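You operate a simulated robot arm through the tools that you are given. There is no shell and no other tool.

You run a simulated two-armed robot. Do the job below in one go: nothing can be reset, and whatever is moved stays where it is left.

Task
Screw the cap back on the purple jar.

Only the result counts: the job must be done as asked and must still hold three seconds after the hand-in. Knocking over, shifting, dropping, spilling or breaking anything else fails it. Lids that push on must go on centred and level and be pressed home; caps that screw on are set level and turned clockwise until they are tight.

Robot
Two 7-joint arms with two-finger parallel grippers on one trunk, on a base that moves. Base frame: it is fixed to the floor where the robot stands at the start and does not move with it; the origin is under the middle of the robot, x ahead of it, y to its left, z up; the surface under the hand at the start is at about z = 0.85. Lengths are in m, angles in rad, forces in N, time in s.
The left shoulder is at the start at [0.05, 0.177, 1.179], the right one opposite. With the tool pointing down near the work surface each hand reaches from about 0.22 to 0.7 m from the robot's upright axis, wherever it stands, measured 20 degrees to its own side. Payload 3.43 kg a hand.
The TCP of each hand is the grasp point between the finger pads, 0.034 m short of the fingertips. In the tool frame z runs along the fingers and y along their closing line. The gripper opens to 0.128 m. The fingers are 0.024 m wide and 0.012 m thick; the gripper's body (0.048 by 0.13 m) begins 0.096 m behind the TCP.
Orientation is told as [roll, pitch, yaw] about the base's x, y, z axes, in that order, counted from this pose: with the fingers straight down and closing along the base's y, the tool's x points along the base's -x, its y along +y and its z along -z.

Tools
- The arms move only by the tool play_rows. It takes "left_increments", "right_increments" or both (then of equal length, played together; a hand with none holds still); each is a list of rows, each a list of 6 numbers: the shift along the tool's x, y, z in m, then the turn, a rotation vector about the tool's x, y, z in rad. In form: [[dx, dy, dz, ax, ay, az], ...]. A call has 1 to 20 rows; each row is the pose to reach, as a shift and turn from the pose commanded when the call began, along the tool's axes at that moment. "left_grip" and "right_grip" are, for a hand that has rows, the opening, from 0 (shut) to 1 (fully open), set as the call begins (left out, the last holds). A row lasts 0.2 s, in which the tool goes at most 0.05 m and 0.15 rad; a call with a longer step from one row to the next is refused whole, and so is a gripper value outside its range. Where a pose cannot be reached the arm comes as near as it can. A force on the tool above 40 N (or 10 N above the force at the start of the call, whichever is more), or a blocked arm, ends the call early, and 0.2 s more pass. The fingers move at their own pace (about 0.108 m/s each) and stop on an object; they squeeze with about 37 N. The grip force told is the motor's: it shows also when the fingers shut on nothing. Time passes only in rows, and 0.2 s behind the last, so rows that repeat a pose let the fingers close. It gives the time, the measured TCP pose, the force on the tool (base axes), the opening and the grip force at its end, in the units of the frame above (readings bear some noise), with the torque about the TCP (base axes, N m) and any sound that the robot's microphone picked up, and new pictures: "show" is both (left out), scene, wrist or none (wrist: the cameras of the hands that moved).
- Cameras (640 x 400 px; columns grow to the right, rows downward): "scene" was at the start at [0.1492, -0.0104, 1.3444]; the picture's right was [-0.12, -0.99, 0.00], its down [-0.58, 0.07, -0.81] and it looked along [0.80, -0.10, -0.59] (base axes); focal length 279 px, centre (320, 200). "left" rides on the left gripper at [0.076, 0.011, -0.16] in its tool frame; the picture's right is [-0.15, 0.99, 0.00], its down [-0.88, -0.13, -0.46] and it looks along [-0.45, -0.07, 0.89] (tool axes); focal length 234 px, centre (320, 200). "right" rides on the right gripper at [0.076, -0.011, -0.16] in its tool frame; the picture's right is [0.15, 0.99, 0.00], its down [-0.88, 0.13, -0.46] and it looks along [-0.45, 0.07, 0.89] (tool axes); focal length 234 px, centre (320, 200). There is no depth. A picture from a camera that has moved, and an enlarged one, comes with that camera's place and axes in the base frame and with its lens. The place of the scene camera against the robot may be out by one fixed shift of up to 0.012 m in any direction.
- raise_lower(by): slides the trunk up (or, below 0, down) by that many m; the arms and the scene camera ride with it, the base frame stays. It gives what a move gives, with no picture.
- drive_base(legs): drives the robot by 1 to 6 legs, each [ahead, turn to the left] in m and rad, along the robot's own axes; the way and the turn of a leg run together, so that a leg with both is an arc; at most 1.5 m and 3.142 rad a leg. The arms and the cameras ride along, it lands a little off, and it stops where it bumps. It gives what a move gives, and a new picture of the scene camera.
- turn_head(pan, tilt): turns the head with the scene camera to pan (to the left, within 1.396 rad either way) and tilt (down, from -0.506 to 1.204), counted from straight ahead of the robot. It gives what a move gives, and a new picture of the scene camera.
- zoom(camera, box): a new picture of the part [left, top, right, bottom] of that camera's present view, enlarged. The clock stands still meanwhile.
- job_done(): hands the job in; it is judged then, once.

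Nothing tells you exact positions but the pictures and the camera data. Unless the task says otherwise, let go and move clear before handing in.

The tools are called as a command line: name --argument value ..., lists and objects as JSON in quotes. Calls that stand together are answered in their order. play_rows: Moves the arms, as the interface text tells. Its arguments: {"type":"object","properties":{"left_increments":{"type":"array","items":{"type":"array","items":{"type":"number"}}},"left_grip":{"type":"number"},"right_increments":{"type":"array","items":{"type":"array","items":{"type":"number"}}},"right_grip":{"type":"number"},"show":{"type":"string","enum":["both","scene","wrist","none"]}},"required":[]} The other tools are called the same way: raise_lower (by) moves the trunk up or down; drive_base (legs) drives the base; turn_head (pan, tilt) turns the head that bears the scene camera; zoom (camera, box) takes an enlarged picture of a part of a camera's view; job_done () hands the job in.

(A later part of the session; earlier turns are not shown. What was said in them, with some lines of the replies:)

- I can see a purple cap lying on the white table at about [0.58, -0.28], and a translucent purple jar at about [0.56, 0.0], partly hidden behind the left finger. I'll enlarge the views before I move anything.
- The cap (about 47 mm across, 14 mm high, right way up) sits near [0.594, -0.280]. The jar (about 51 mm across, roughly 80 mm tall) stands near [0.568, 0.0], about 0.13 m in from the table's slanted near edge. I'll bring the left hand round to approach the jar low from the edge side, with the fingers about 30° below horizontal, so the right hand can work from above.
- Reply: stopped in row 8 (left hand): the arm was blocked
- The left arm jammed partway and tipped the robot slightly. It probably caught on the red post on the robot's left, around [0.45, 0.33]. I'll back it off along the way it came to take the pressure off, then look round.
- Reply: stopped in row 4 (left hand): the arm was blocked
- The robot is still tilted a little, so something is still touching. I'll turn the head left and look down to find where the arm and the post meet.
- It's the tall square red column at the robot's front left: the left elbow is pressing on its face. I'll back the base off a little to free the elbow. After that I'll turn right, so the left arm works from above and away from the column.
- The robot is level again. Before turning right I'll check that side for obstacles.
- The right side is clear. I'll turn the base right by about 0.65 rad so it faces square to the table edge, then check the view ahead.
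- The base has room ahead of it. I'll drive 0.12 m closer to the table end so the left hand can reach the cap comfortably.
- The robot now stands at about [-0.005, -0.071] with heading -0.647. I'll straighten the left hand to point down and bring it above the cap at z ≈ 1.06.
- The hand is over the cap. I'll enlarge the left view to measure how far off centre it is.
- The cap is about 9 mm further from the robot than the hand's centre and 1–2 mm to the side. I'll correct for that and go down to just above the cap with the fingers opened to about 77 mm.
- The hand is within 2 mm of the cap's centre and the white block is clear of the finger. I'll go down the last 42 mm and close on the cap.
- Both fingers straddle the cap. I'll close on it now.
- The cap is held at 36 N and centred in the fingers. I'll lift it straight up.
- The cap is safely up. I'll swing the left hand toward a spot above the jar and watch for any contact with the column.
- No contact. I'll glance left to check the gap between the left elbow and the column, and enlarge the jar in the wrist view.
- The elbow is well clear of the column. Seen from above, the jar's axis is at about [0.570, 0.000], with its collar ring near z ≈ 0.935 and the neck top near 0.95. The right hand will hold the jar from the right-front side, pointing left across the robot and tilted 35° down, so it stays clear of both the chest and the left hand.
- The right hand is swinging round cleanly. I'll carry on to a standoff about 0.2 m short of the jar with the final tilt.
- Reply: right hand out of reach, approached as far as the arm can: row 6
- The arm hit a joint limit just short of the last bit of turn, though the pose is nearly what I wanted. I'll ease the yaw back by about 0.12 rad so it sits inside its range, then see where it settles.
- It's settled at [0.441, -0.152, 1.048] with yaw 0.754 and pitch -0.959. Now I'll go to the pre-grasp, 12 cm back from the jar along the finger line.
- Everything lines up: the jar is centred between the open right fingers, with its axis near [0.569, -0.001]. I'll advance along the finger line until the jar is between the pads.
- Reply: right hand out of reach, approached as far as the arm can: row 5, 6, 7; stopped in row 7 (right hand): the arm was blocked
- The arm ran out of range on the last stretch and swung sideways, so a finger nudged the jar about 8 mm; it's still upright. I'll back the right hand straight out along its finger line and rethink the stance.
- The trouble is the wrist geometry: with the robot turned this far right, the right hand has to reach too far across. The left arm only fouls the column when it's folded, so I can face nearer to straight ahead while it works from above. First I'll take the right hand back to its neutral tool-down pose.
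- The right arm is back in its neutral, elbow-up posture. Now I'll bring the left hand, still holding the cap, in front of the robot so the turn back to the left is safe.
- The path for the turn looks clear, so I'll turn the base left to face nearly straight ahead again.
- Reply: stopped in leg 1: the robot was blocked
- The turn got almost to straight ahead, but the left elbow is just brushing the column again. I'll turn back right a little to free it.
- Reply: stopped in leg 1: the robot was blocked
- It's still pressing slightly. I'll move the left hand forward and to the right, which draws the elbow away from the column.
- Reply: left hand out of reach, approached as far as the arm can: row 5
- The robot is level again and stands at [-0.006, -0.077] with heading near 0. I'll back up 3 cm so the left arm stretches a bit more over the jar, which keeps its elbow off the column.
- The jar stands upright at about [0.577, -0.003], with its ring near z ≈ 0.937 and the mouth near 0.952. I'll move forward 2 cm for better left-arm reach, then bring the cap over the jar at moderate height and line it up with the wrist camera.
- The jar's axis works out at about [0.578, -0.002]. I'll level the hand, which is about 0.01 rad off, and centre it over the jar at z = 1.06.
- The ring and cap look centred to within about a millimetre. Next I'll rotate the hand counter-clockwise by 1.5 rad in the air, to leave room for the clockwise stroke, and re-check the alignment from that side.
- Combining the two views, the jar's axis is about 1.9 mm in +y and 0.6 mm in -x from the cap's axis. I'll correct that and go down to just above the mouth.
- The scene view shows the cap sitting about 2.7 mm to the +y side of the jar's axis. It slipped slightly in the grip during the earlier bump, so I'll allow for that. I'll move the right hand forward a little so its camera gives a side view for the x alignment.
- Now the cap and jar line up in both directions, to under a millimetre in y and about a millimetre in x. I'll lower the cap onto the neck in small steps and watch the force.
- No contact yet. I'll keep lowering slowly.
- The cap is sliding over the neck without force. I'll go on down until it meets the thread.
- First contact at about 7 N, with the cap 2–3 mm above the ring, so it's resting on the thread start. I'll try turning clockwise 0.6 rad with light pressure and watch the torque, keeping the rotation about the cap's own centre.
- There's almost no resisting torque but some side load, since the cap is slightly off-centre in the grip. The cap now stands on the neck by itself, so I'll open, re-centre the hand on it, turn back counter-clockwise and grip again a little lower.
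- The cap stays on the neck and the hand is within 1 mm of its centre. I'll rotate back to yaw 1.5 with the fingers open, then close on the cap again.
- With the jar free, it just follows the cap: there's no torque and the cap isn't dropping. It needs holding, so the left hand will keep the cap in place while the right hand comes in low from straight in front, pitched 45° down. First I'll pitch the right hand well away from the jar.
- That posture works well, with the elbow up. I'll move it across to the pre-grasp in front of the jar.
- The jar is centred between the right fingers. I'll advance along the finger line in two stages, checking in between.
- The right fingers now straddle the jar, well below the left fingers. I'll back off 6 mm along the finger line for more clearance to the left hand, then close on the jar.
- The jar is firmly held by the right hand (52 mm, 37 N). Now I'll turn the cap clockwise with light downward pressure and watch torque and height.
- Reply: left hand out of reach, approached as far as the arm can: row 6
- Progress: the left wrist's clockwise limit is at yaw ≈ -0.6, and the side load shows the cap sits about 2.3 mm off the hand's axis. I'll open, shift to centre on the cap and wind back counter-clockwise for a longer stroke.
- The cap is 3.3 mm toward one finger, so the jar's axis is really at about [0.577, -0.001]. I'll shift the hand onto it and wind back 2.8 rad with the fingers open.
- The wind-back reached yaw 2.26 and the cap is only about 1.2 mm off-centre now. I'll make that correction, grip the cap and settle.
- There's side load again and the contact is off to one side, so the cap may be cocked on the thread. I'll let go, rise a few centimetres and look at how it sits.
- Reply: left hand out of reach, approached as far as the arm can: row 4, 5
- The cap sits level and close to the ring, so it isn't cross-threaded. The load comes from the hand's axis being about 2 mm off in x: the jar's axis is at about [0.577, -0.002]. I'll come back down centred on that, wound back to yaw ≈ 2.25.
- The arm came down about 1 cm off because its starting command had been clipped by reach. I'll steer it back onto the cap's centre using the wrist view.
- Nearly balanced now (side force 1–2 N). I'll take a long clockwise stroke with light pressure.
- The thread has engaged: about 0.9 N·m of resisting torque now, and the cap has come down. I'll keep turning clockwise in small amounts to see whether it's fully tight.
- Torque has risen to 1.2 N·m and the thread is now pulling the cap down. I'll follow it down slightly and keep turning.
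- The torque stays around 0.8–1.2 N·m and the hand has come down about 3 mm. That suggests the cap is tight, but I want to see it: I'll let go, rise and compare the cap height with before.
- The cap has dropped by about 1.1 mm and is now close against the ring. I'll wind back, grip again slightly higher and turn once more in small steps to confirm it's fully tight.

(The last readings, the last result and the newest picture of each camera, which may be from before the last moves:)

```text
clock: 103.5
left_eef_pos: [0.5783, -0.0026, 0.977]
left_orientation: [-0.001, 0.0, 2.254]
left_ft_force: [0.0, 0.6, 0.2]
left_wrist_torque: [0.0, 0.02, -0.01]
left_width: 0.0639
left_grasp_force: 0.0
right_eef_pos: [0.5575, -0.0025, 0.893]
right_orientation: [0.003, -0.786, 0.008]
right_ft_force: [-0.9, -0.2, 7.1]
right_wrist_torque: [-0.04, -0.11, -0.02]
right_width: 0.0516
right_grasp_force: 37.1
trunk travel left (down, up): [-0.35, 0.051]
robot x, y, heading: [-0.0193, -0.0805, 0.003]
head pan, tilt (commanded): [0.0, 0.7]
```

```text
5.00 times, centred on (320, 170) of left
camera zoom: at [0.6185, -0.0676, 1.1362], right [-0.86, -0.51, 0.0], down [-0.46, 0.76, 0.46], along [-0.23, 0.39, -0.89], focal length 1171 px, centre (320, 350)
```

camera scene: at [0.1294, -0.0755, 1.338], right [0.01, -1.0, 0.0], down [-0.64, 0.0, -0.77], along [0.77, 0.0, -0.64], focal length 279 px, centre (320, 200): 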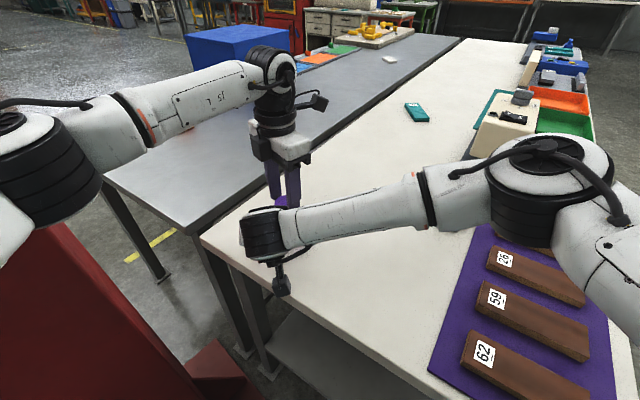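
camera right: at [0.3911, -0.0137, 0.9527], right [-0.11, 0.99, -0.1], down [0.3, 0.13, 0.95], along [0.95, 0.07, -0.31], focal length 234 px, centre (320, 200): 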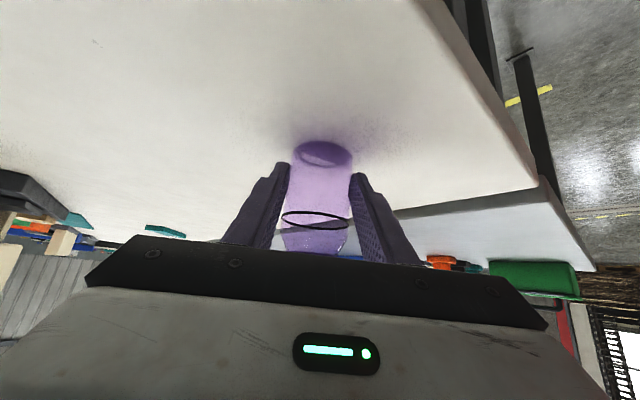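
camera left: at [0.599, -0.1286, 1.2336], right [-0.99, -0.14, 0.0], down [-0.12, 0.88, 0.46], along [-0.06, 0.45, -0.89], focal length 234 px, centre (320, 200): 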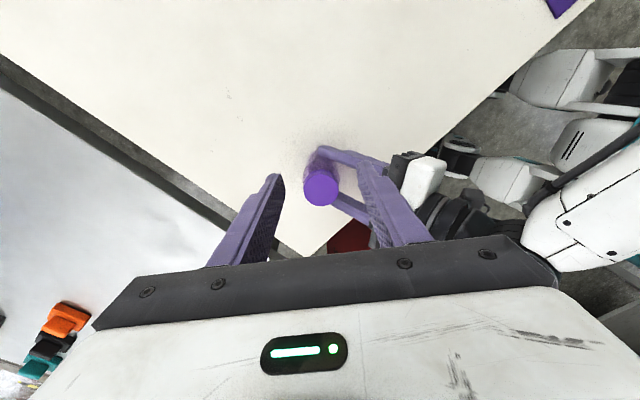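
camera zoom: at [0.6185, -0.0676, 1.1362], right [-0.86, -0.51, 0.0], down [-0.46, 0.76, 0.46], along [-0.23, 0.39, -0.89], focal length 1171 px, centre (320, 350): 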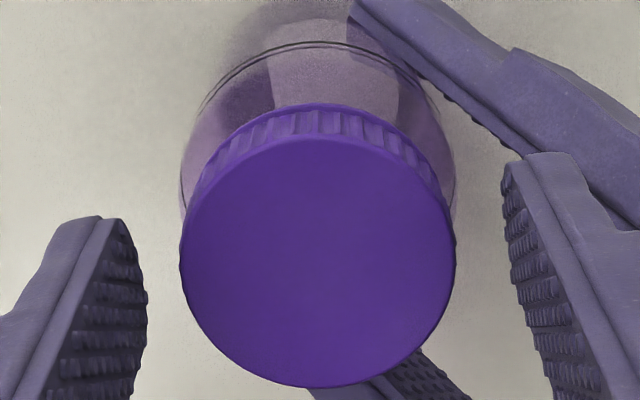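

play_rows --left_increments '[[0, 0, 0, 0, 0, 0], [0, 0, 0, 0, 0, 0], [0, 0, 0, 0, 0, 0]]' --left_grip 0.0 --show "none"

play_rows --left_increments '[[0, 0, 0.0, 0, 0, 0.08], [0, 0, 0.0, 0, 0, 0.16], [0, 0, 0.0, 0, 0, 0.16]]' --left_grip 0.0 --show "none"

play_rows --left_increments '[[0, 0, 0.0, 0, 0, 0.08], [0, 0, 0.0, 0, 0, 0.16], [0, 0, 0.0, 0, 0, 0.24], [0, 0, 0.0, 0, 0, 0.24]]' --left_grip 0.0 --show "none"

zoom --camera "left" --box '[256, 130, 384, 210]'

```text
clock: 104.3
left_eef_pos: [0.5768, -0.0026, 0.9776]
left_orientation: [-0.002, 0.0, 2.254]
left_ft_force: [2.2, 0.1, 1.0]
left_wrist_torque: [0.03, -0.06, -0.01]
left_width: 0.0433
left_grasp_force: 37.0
right_eef_pos: [0.5587, -0.0022, 0.8936]
right_orientation: [0.002, -0.79, 0.008]
right_ft_force: [-1.7, -0.3, 7.3]
right_wrist_torque: [0.02, -0.2, 0.0]
right_width: 0.0515
right_grasp_force: 37.5
trunk travel left (down, up): [-0.35, 0.051]
robot x, y, heading: [-0.0183, -0.0775, 0.001]
head pan, tilt (commanded): [0.0, 0.7]
```

```text
clock: 105.1
left_eef_pos: [0.5774, -0.0028, 0.9766]
left_orientation: [-0.002, 0.002, 2.094]
left_ft_force: [-0.7, 0.4, 0.5]
left_wrist_torque: [-0.1, 0.0, 0.92]
left_width: 0.0439
left_grasp_force: 37.0
right_eef_pos: [0.5583, -0.0012, 0.8939]
right_orientation: [0.002, -0.787, 0.006]
right_ft_force: [0.2, 1.6, 7.1]
right_wrist_torque: [0.03, 0.05, -0.92]
right_width: 0.0515
right_grasp_force: 37.2
trunk travel left (down, up): [-0.35, 0.051]
robot x, y, heading: [-0.0187, -0.0767, 0.009]
head pan, tilt (commanded): [0.0, 0.7]
```

```text
clock: 106.1
left_eef_pos: [0.5781, -0.0019, 0.9761]
left_orientation: [0.001, 0.001, 1.85]
left_ft_force: [-0.7, -1.0, -0.4]
left_wrist_torque: [-0.04, 0.0, 0.73]
left_width: 0.0435
left_grasp_force: 37.2
right_eef_pos: [0.5584, -0.0031, 0.8948]
right_orientation: [0.002, -0.786, 0.008]
right_ft_force: [0.3, 0.8, 7.0]
right_wrist_torque: [-0.1, -0.03, -0.72]
right_width: 0.0516
right_grasp_force: 37.5
trunk travel left (down, up): [-0.35, 0.051]
robot x, y, heading: [-0.0185, -0.077, -0.002]
head pan, tilt (commanded): [0.0, 0.7]
```

```text
5.00 times, centred on (320, 170) of left
camera zoom: at [0.59, -0.0772, 1.1364], right [-0.99, -0.13, 0.0], down [-0.12, 0.88, 0.46], along [-0.06, 0.45, -0.89], focal length 1171 px, centre (320, 350)
```

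zoom: 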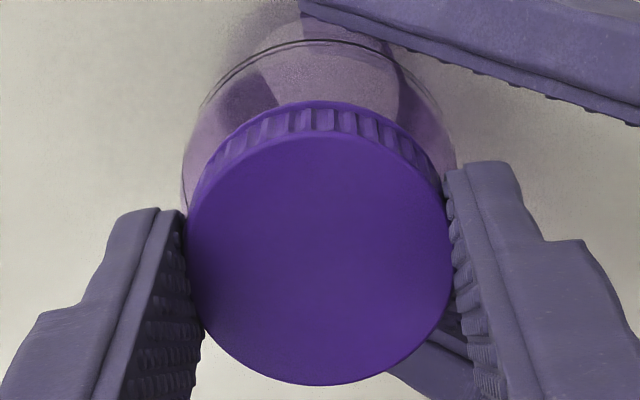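

The resistance comes straight away (0.7–0.9 N·m) with no side load. To see whether the cap still turns or the fingers are slipping on it, I'll compare its rib pattern in the wrist view before and after another bit of turn.

zoom --camera "left" --box '[296, 144, 344, 174]'

play_rows --left_increments '[[0, 0, 0.0, 0, 0, 0.08], [0, 0, 0.0, 0, 0, 0.16], [0, 0, 0.0, 0, 0, 0.22], [0, 0, 0.0, 0, 0, 0.22]]' --left_grip 0.0 --show "none"

zoom --camera "left" --box '[296, 144, 344, 174]'

```text
13.33 times, centred on (320, 159) of left
camera zoom: at [0.59, -0.0772, 1.1364], right [-0.99, -0.13, 0.0], down [-0.12, 0.88, 0.46], along [-0.06, 0.45, -0.89], focal length 3122 px, centre (320, 747)
```

zoom: 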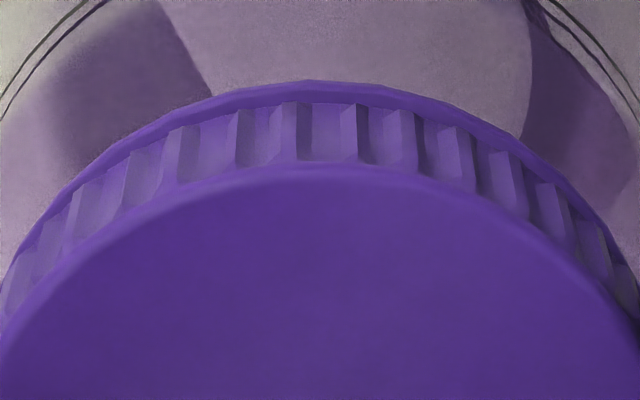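

```text
clock: 107.1
left_eef_pos: [0.5792, -0.0013, 0.9762]
left_orientation: [0.001, -0.002, 1.632]
left_ft_force: [1.3, 0.6, -0.2]
left_wrist_torque: [-0.05, -0.01, 1.14]
left_width: 0.0436
left_grasp_force: 36.7
right_eef_pos: [0.56, -0.0015, 0.8935]
right_orientation: [0.002, -0.787, 0.008]
right_ft_force: [0.5, -0.8, 6.2]
right_wrist_torque: [0.04, -0.15, -1.1]
right_width: 0.0513
right_grasp_force: 37.0
trunk travel left (down, up): [-0.35, 0.051]
robot x, y, heading: [-0.0134, -0.0757, 0.007]
head pan, tilt (commanded): [0.0, 0.7]
```

```text
13.33 times, centred on (320, 159) of left
camera zoom: at [0.5733, -0.0769, 1.1363], right [-1.0, 0.08, 0.0], down [0.07, 0.89, 0.46], along [0.04, 0.46, -0.89], focal length 3122 px, centre (320, 747)
```

zoom: 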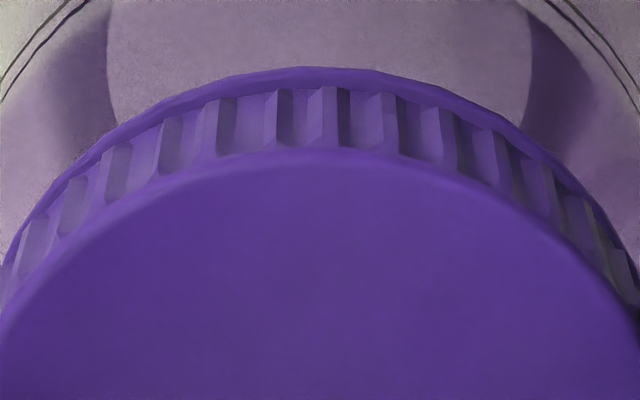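

The ribs shifted by exactly what a stationary cap would show, so the fingers are now slipping on it at about 1.1 N·m. The cap no longer turns: it's tight. I'll let go, lift off and check that it sits level.

play_rows --left_increments '[[0, 0, 0, 0, 0, 0], [0, 0, 0, 0, 0, 0], [0, 0, 0, 0, 0, 0]]' --left_grip 0.5 --show "none"

play_rows --left_increments '[[0, 0, -0.02, 0, 0, 0], [0, 0, -0.045, 0, 0, 0], [0, 0, -0.07, 0, 0, 0], [0, 0, -0.07, 0, 0, 0]]' --left_grip 0.5 --show "none"

zoom --camera "scene" --box '[270, 190, 302, 210]'

zoom --camera "left" --box '[280, 110, 360, 160]'

```text
clock: 107.9
left_eef_pos: [0.5776, -0.0015, 0.9758]
left_orientation: [0.0, 0.002, 1.632]
left_ft_force: [0.3, 0.2, 0.3]
left_wrist_torque: [-0.04, 0.01, -0.01]
left_width: 0.0641
left_grasp_force: 0.1
right_eef_pos: [0.558, -0.0027, 0.8934]
right_orientation: [0.001, -0.787, 0.007]
right_ft_force: [0.4, -0.8, 5.1]
right_wrist_torque: [-0.11, -0.11, 0.0]
right_width: 0.0514
right_grasp_force: 37.0
trunk travel left (down, up): [-0.35, 0.051]
robot x, y, heading: [-0.0182, -0.0775, 0.006]
head pan, tilt (commanded): [0.0, 0.7]
```

```text
clock: 108.9
left_eef_pos: [0.5767, -0.0033, 1.0452]
left_orientation: [-0.001, 0.001, 1.635]
left_ft_force: [0.3, -0.3, 0.3]
left_wrist_torque: [0.0, 0.0, -0.03]
left_width: 0.0639
left_grasp_force: 0.1
right_eef_pos: [0.5588, -0.0022, 0.8927]
right_orientation: [0.001, -0.785, 0.006]
right_ft_force: [1.4, -0.8, 4.4]
right_wrist_torque: [-0.06, -0.09, -0.07]
right_width: 0.0515
right_grasp_force: 36.6
trunk travel left (down, up): [-0.35, 0.051]
robot x, y, heading: [-0.0167, -0.0803, 0.002]
head pan, tilt (commanded): [0.0, 0.7]
```

```text
16.00 times, centred on (286, 200) of scene
camera zoom: at [0.1292, -0.0756, 1.338], right [0.01, -1.0, 0.0], down [-0.64, 0.0, -0.77], along [0.77, 0.0, -0.64], focal length 4470 px, centre (864, 200)
```

zoom: 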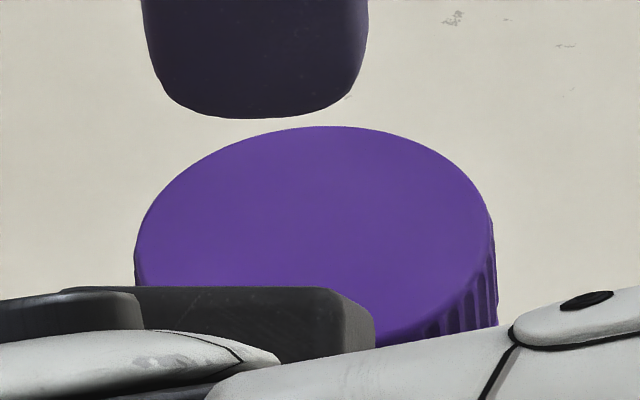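

```text
8.00 times, centred on (320, 135) of left
camera zoom: at [0.5717, -0.0781, 1.2055], right [-1.0, 0.08, 0.0], down [0.07, 0.89, 0.46], along [0.04, 0.45, -0.89], focal length 1873 px, centre (320, 720)
```

zoom: 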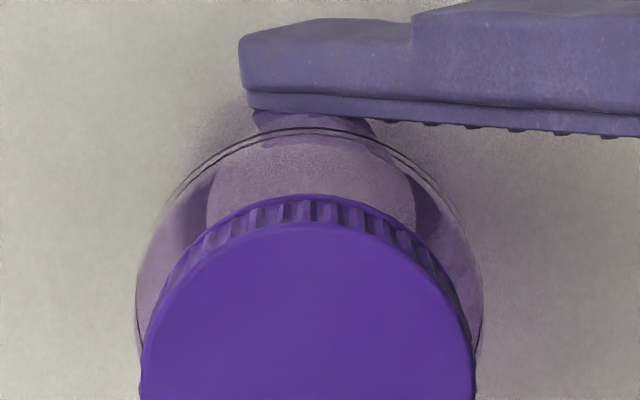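

No further drop: the cap is seated. Now I'll open the right hand and retreat straight back along its finger line so the jar stands free.

play_rows --right_increments '[[0, 0, 0, 0, 0, 0], [0, 0, 0, 0, 0, 0], [0, 0, 0, 0, 0, 0]]' --right_grip 1.0 --show "none"

play_rows --right_increments '[[0, 0, -0.02, 0, 0, 0], [0, 0, -0.05, 0, 0, 0], [0, 0, -0.08, 0, 0, 0], [0, 0, -0.11, 0, 0, 0], [0, 0, -0.13, 0, 0, 0]]' --right_grip 1.0 --show "both"

zoom --camera "right" --box '[270, 100, 366, 220]'

```text
clock: 109.7
left_eef_pos: [0.5774, -0.0026, 1.0449]
left_orientation: [0.0, 0.001, 1.634]
left_ft_force: [0.1, -0.1, -0.1]
left_wrist_torque: [0.02, 0.0, -0.02]
left_width: 0.064
left_grasp_force: 0.2
right_eef_pos: [0.559, -0.0034, 0.894]
right_orientation: [0.001, -0.783, 0.008]
right_ft_force: [-0.3, -0.3, -0.3]
right_wrist_torque: [-0.04, 0.01, -0.01]
right_width: 0.1279
right_grasp_force: 0.1
trunk travel left (down, up): [-0.35, 0.051]
robot x, y, heading: [-0.0157, -0.0762, -0.0]
head pan, tilt (commanded): [0.0, 0.7]
```

```text
clock: 110.9
left_eef_pos: [0.5768, -0.0021, 1.0436]
left_orientation: [0.001, -0.001, 1.633]
left_ft_force: [0.5, -0.2, 0.1]
left_wrist_torque: [-0.01, -0.02, 0.02]
left_width: 0.0641
left_grasp_force: 0.0
right_eef_pos: [0.467, -0.0042, 0.9861]
right_orientation: [0.0, -0.786, 0.007]
right_ft_force: [0.2, -0.1, -0.3]
right_wrist_torque: [0.01, 0.0, -0.01]
right_width: 0.128
right_grasp_force: 0.0
trunk travel left (down, up): [-0.35, 0.051]
robot x, y, heading: [-0.0174, -0.0763, 0.002]
head pan, tilt (commanded): [0.0, 0.7]
camera scene: at [0.1295, -0.0754, 1.3379], right [0.01, -1.0, 0.0], down [-0.64, 0.0, -0.77], along [0.77, 0.0, -0.64], focal length 279 px, centre (320, 200)
camera right: at [0.2992, -0.015, 1.0459], right [-0.11, 0.99, -0.1], down [0.3, 0.13, 0.94], along [0.95, 0.07, -0.31], focal length 234 px, centre (320, 200)
```

scene: 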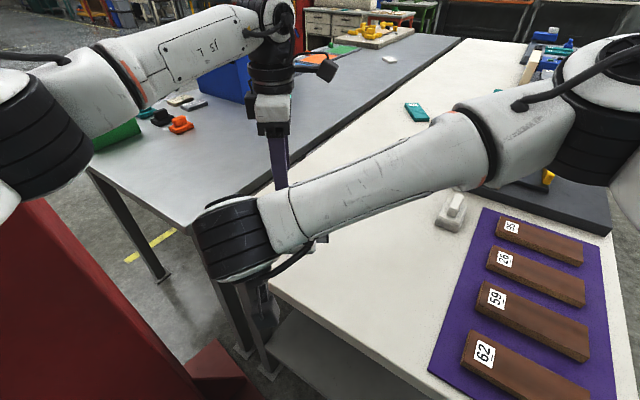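
right: 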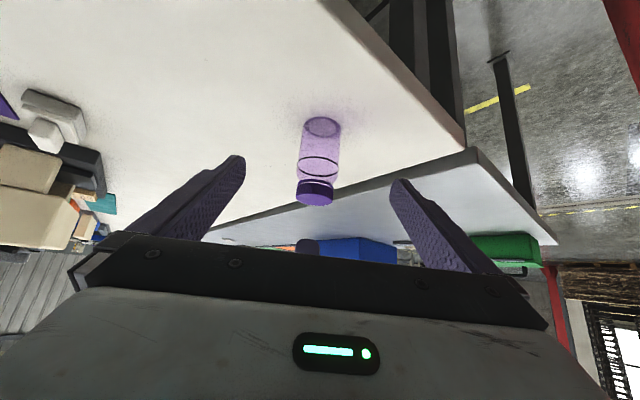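

```text
3.33 times, centred on (318, 160) of right
camera zoom: at [0.2992, -0.015, 1.0459], right [-0.11, 0.99, -0.1], down [0.3, 0.13, 0.94], along [0.95, 0.07, -0.31], focal length 781 px, centre (327, 333)
```

zoom: 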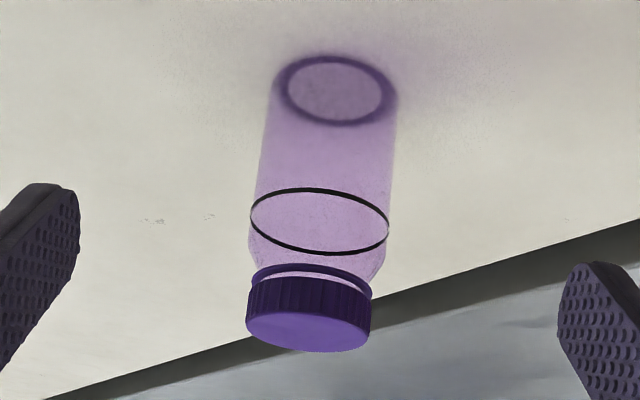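

zoom --camera "right" --box '[296, 172, 344, 202]'

zoom --camera "left" --box '[280, 110, 360, 160]'

```text
13.33 times, centred on (320, 187) of right
camera zoom: at [0.2992, -0.015, 1.0459], right [-0.11, 0.99, -0.1], down [0.3, 0.13, 0.94], along [0.95, 0.07, -0.31], focal length 3122 px, centre (320, 373)
```

zoom: 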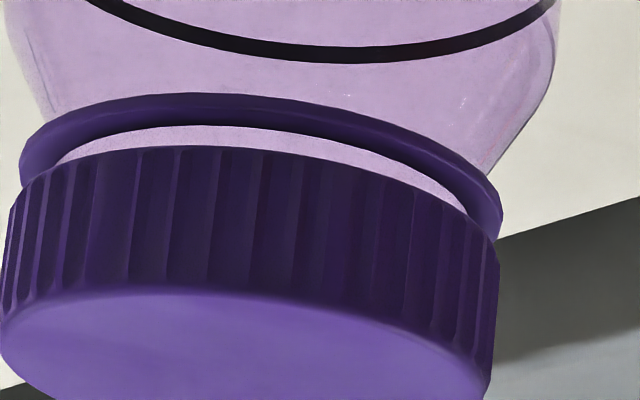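

```text
8.00 times, centred on (320, 135) of left
camera zoom: at [0.5721, -0.0779, 1.205], right [-1.0, 0.08, 0.0], down [0.07, 0.89, 0.46], along [0.04, 0.45, -0.89], focal length 1873 px, centre (320, 720)
```

zoom: 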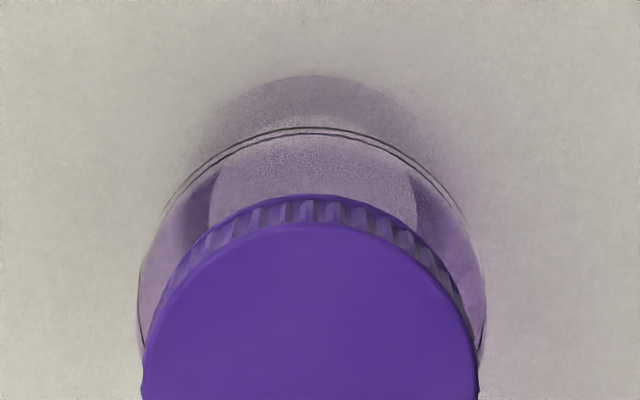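

The cap is on, with an even-looking gap to the ring of about 2.4 mm. That matches its inside face resting on the neck's top. I'll zoom in on both sides to check that it's level.

zoom --camera "right" --box '[292, 178, 312, 198]'

zoom --camera "right" --box '[322, 180, 342, 200]'

```text
16.00 times, centred on (302, 188) of right
camera zoom: at [0.2992, -0.015, 1.0459], right [-0.11, 0.99, -0.1], down [0.3, 0.13, 0.94], along [0.95, 0.07, -0.31], focal length 3747 px, centre (608, 392)
```

zoom: 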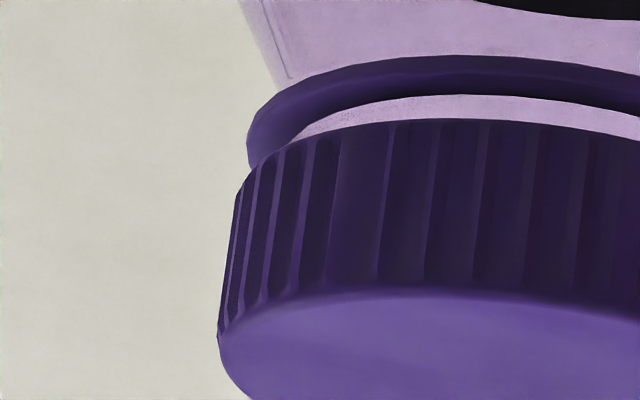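

```text
16.00 times, centred on (332, 190) of right
camera zoom: at [0.2992, -0.015, 1.0459], right [-0.11, 0.99, -0.1], down [0.3, 0.13, 0.94], along [0.95, 0.07, -0.31], focal length 3747 px, centre (128, 360)
```

zoom: 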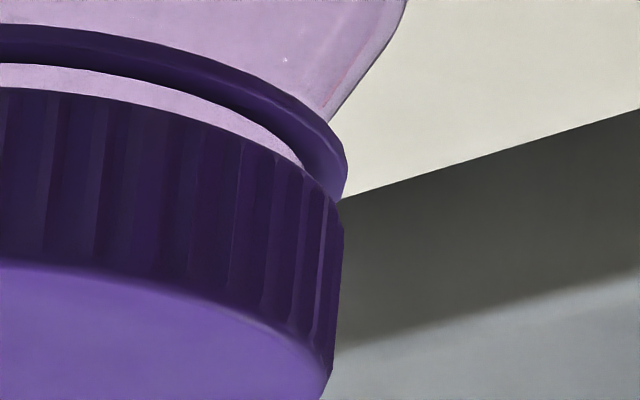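

The gap is the same on both sides (45 px left, 45 px right), so the cap is level and home. I'll take the right hand away to its side first.

play_rows --right_increments '[[-0.003, -0.0, -0.02, 0, 0, 0], [-0.0085, -0.025, -0.036, 0, 0, 0], [-0.0141, -0.056, -0.05, 0, 0, 0], [-0.0198, -0.088, -0.065, 0, 0, 0], [-0.0255, -0.12, -0.08, 0, 0, 0], [-0.031, -0.153, -0.09, 0, 0, 0], [-0.037, -0.186, -0.1, 0, 0, 0], [-0.0425, -0.218, -0.107, 0, 0, 0], [-0.0453, -0.249, -0.1117, 0, 0, 0]]' --right_grip 1.0 --show "both"

zoom --camera "scene" --box '[240, 170, 336, 250]'

```text
clock: 112.9
left_eef_pos: [0.5775, -0.0021, 1.0448]
left_orientation: [-0.001, -0.003, 1.634]
left_ft_force: [-0.5, 0.2, -0.3]
left_wrist_torque: [0.01, -0.03, 0.01]
left_width: 0.0642
left_grasp_force: 0.0
right_eef_pos: [0.4212, -0.2553, 1.0969]
right_orientation: [0.002, -0.785, 0.007]
right_ft_force: [0.0, -0.3, -0.1]
right_wrist_torque: [-0.02, 0.0, 0.0]
right_width: 0.128
right_grasp_force: 0.0
trunk travel left (down, up): [-0.35, 0.051]
robot x, y, heading: [-0.0191, -0.078, 0.006]
head pan, tilt (commanded): [0.0, 0.7]
camera scene: at [0.1294, -0.0762, 1.338], right [0.0, -1.0, 0.0], down [-0.64, 0.0, -0.77], along [0.77, 0.0, -0.64], focal length 279 px, centre (320, 200)
camera right: at [0.2539, -0.266, 1.1565], right [-0.11, 0.99, -0.1], down [0.3, 0.13, 0.94], along [0.95, 0.07, -0.31], focal length 234 px, centre (320, 200)
```

scene: 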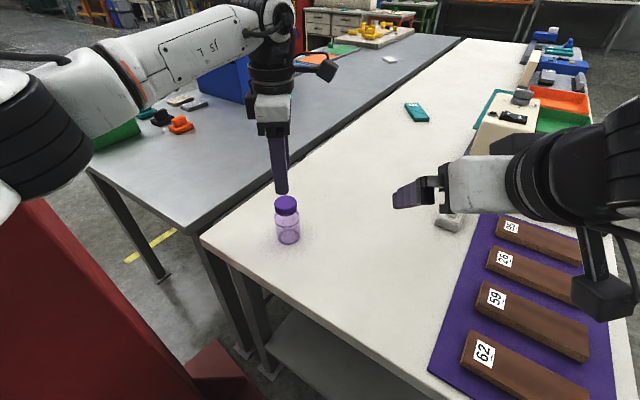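
right: 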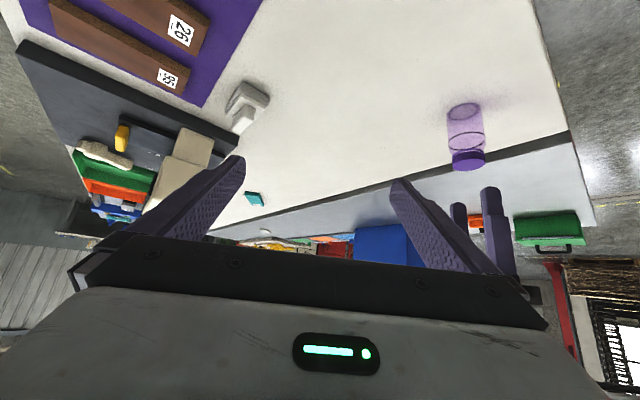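

```text
5.00 times, centred on (288, 210) of scene
camera zoom: at [0.1294, -0.0762, 1.338], right [0.0, -1.0, 0.0], down [-0.64, 0.0, -0.77], along [0.77, 0.0, -0.64], focal length 1397 px, centre (480, 150)
```

zoom: 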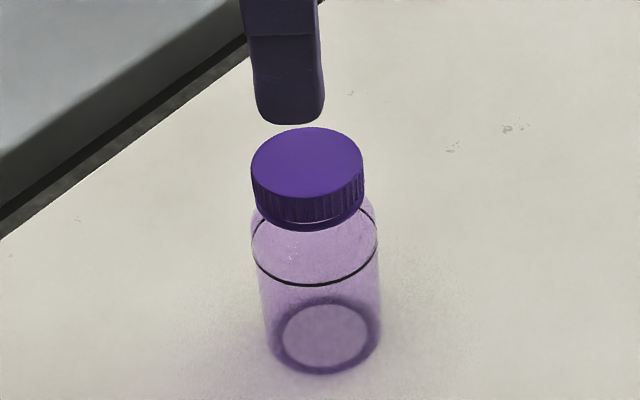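

The jar stands upright with the cap level. I'll zoom on the same frame I used when the cap first touched, to compare the gap to the ring.

zoom --camera "scene" --box '[260, 180, 324, 220]'

zoom --camera "scene" --box '[272, 204, 304, 224]'

```text
10.00 times, centred on (292, 200) of scene
camera zoom: at [0.1294, -0.0762, 1.338], right [0.0, -1.0, 0.0], down [-0.64, 0.0, -0.77], along [0.77, 0.0, -0.64], focal length 2794 px, centre (600, 200)
```

zoom: 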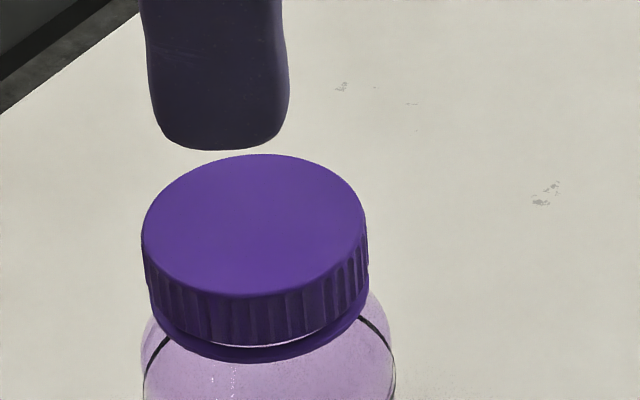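

```text
16.00 times, centred on (288, 214) of scene
camera zoom: at [0.1294, -0.0762, 1.338], right [0.0, -1.0, 0.0], down [-0.64, 0.0, -0.77], along [0.77, 0.0, -0.64], focal length 4470 px, centre (832, -24)
```

zoom: 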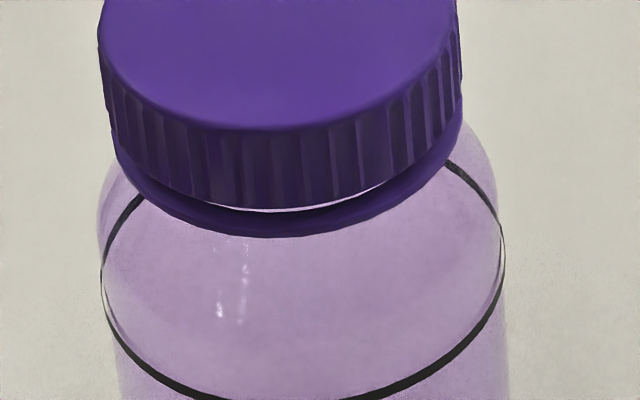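

The gap to the ring has clearly shrunk, from about 25 px to 15 px, so the thread has drawn the cap down. I'll lift the left hand and move it aside too, then take a last look.

play_rows --left_increments '[[0, 0, -0.03, 0, 0, 0], [0.01, 0.005, -0.05, 0, 0, 0], [0.035, 0.018, -0.05, 0, 0, 0], [0.06, 0.028, -0.05, 0, 0, 0], [0.078, 0.035, -0.05, 0, 0, 0]]' --left_grip 0.5 --show "both"

zoom --camera "scene" --box '[240, 170, 336, 250]'

```text
clock: 114.1
left_eef_pos: [0.5479, -0.0821, 1.0969]
left_orientation: [0.0, -0.001, 1.636]
left_ft_force: [-0.4, 0.2, 0.4]
left_wrist_torque: [0.01, 0.03, -0.01]
left_width: 0.0641
left_grasp_force: 0.1
right_eef_pos: [0.422, -0.2537, 1.0984]
right_orientation: [0.003, -0.786, 0.008]
right_ft_force: [0.4, 0.6, 0.2]
right_wrist_torque: [0.03, -0.02, -0.05]
right_width: 0.1282
right_grasp_force: 0.0
trunk travel left (down, up): [-0.35, 0.051]
robot x, y, heading: [-0.0159, -0.0767, 0.005]
head pan, tilt (commanded): [0.0, 0.7]
camera scene: at [0.1296, -0.0758, 1.3379], right [0.01, -1.0, 0.0], down [-0.64, 0.0, -0.77], along [0.77, 0.0, -0.64], focal length 279 px, centre (320, 200)
camera left: at [0.5416, -0.1582, 1.2572], right [-1.0, 0.08, 0.0], down [0.07, 0.89, 0.46], along [0.04, 0.45, -0.89], focal length 234 px, centre (320, 200)
```

scene: 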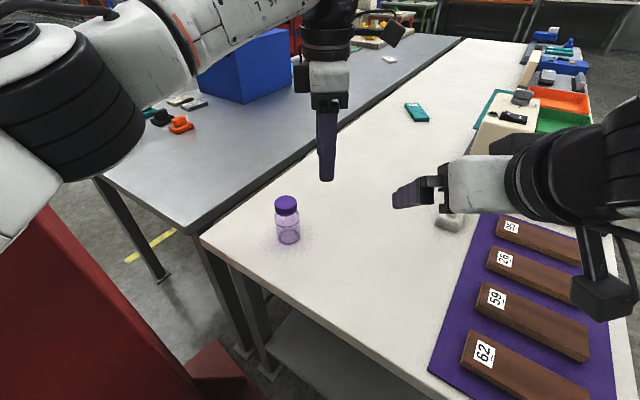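
left: 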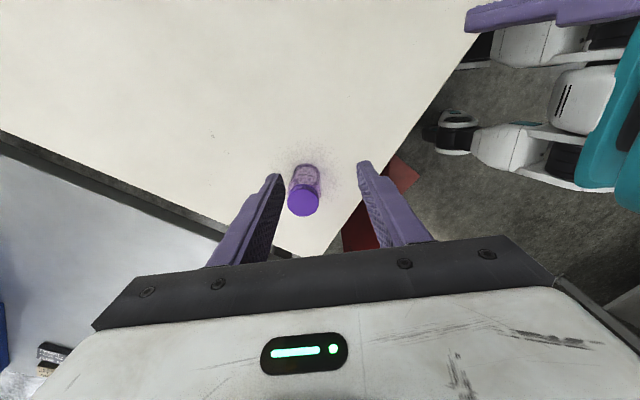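

```text
5.00 times, centred on (288, 210) of scene
camera zoom: at [0.1296, -0.0758, 1.3379], right [0.01, -1.0, 0.0], down [-0.64, 0.0, -0.77], along [0.77, 0.0, -0.64], focal length 1397 px, centre (480, 150)
```

zoom: 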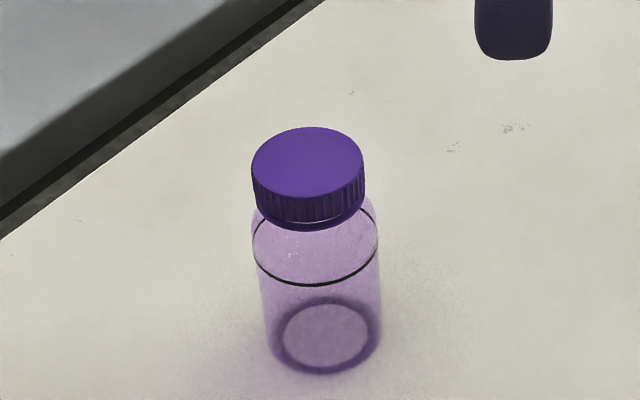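

The jar stands upright with its cap level and tight, both hands are open and clear, and nothing else on the table has moved. I'm handing the job in.

job_done

```text
The job is handed in.
```

The cap is back on the purple jar, and I've handed the job in. It sits level, and I turned it clockwise until it stopped moving. On the last strokes it held against about 1 N·m and the left fingers slipped on it, so I take it to be tight. There is still a small, even gap of about 2 mm between the cap and the collar ring. From my measurements, that is where the cap bottoms out on the neck.

Some things did not go cleanly:

- **Column contact:** the left elbow pressed against the red column twice while I was finding a workable stance, which tipped the robot slightly. I backed off each time, and the column did not appear to move.
- **Jar moved:** one of the right fingers nudged the jar about 8 mm during a failed approach. It stayed upright and now stands within about 1 cm of where it started.

Nothing else on the table moved in the final pictures. Both hands are open and clear of the jar.
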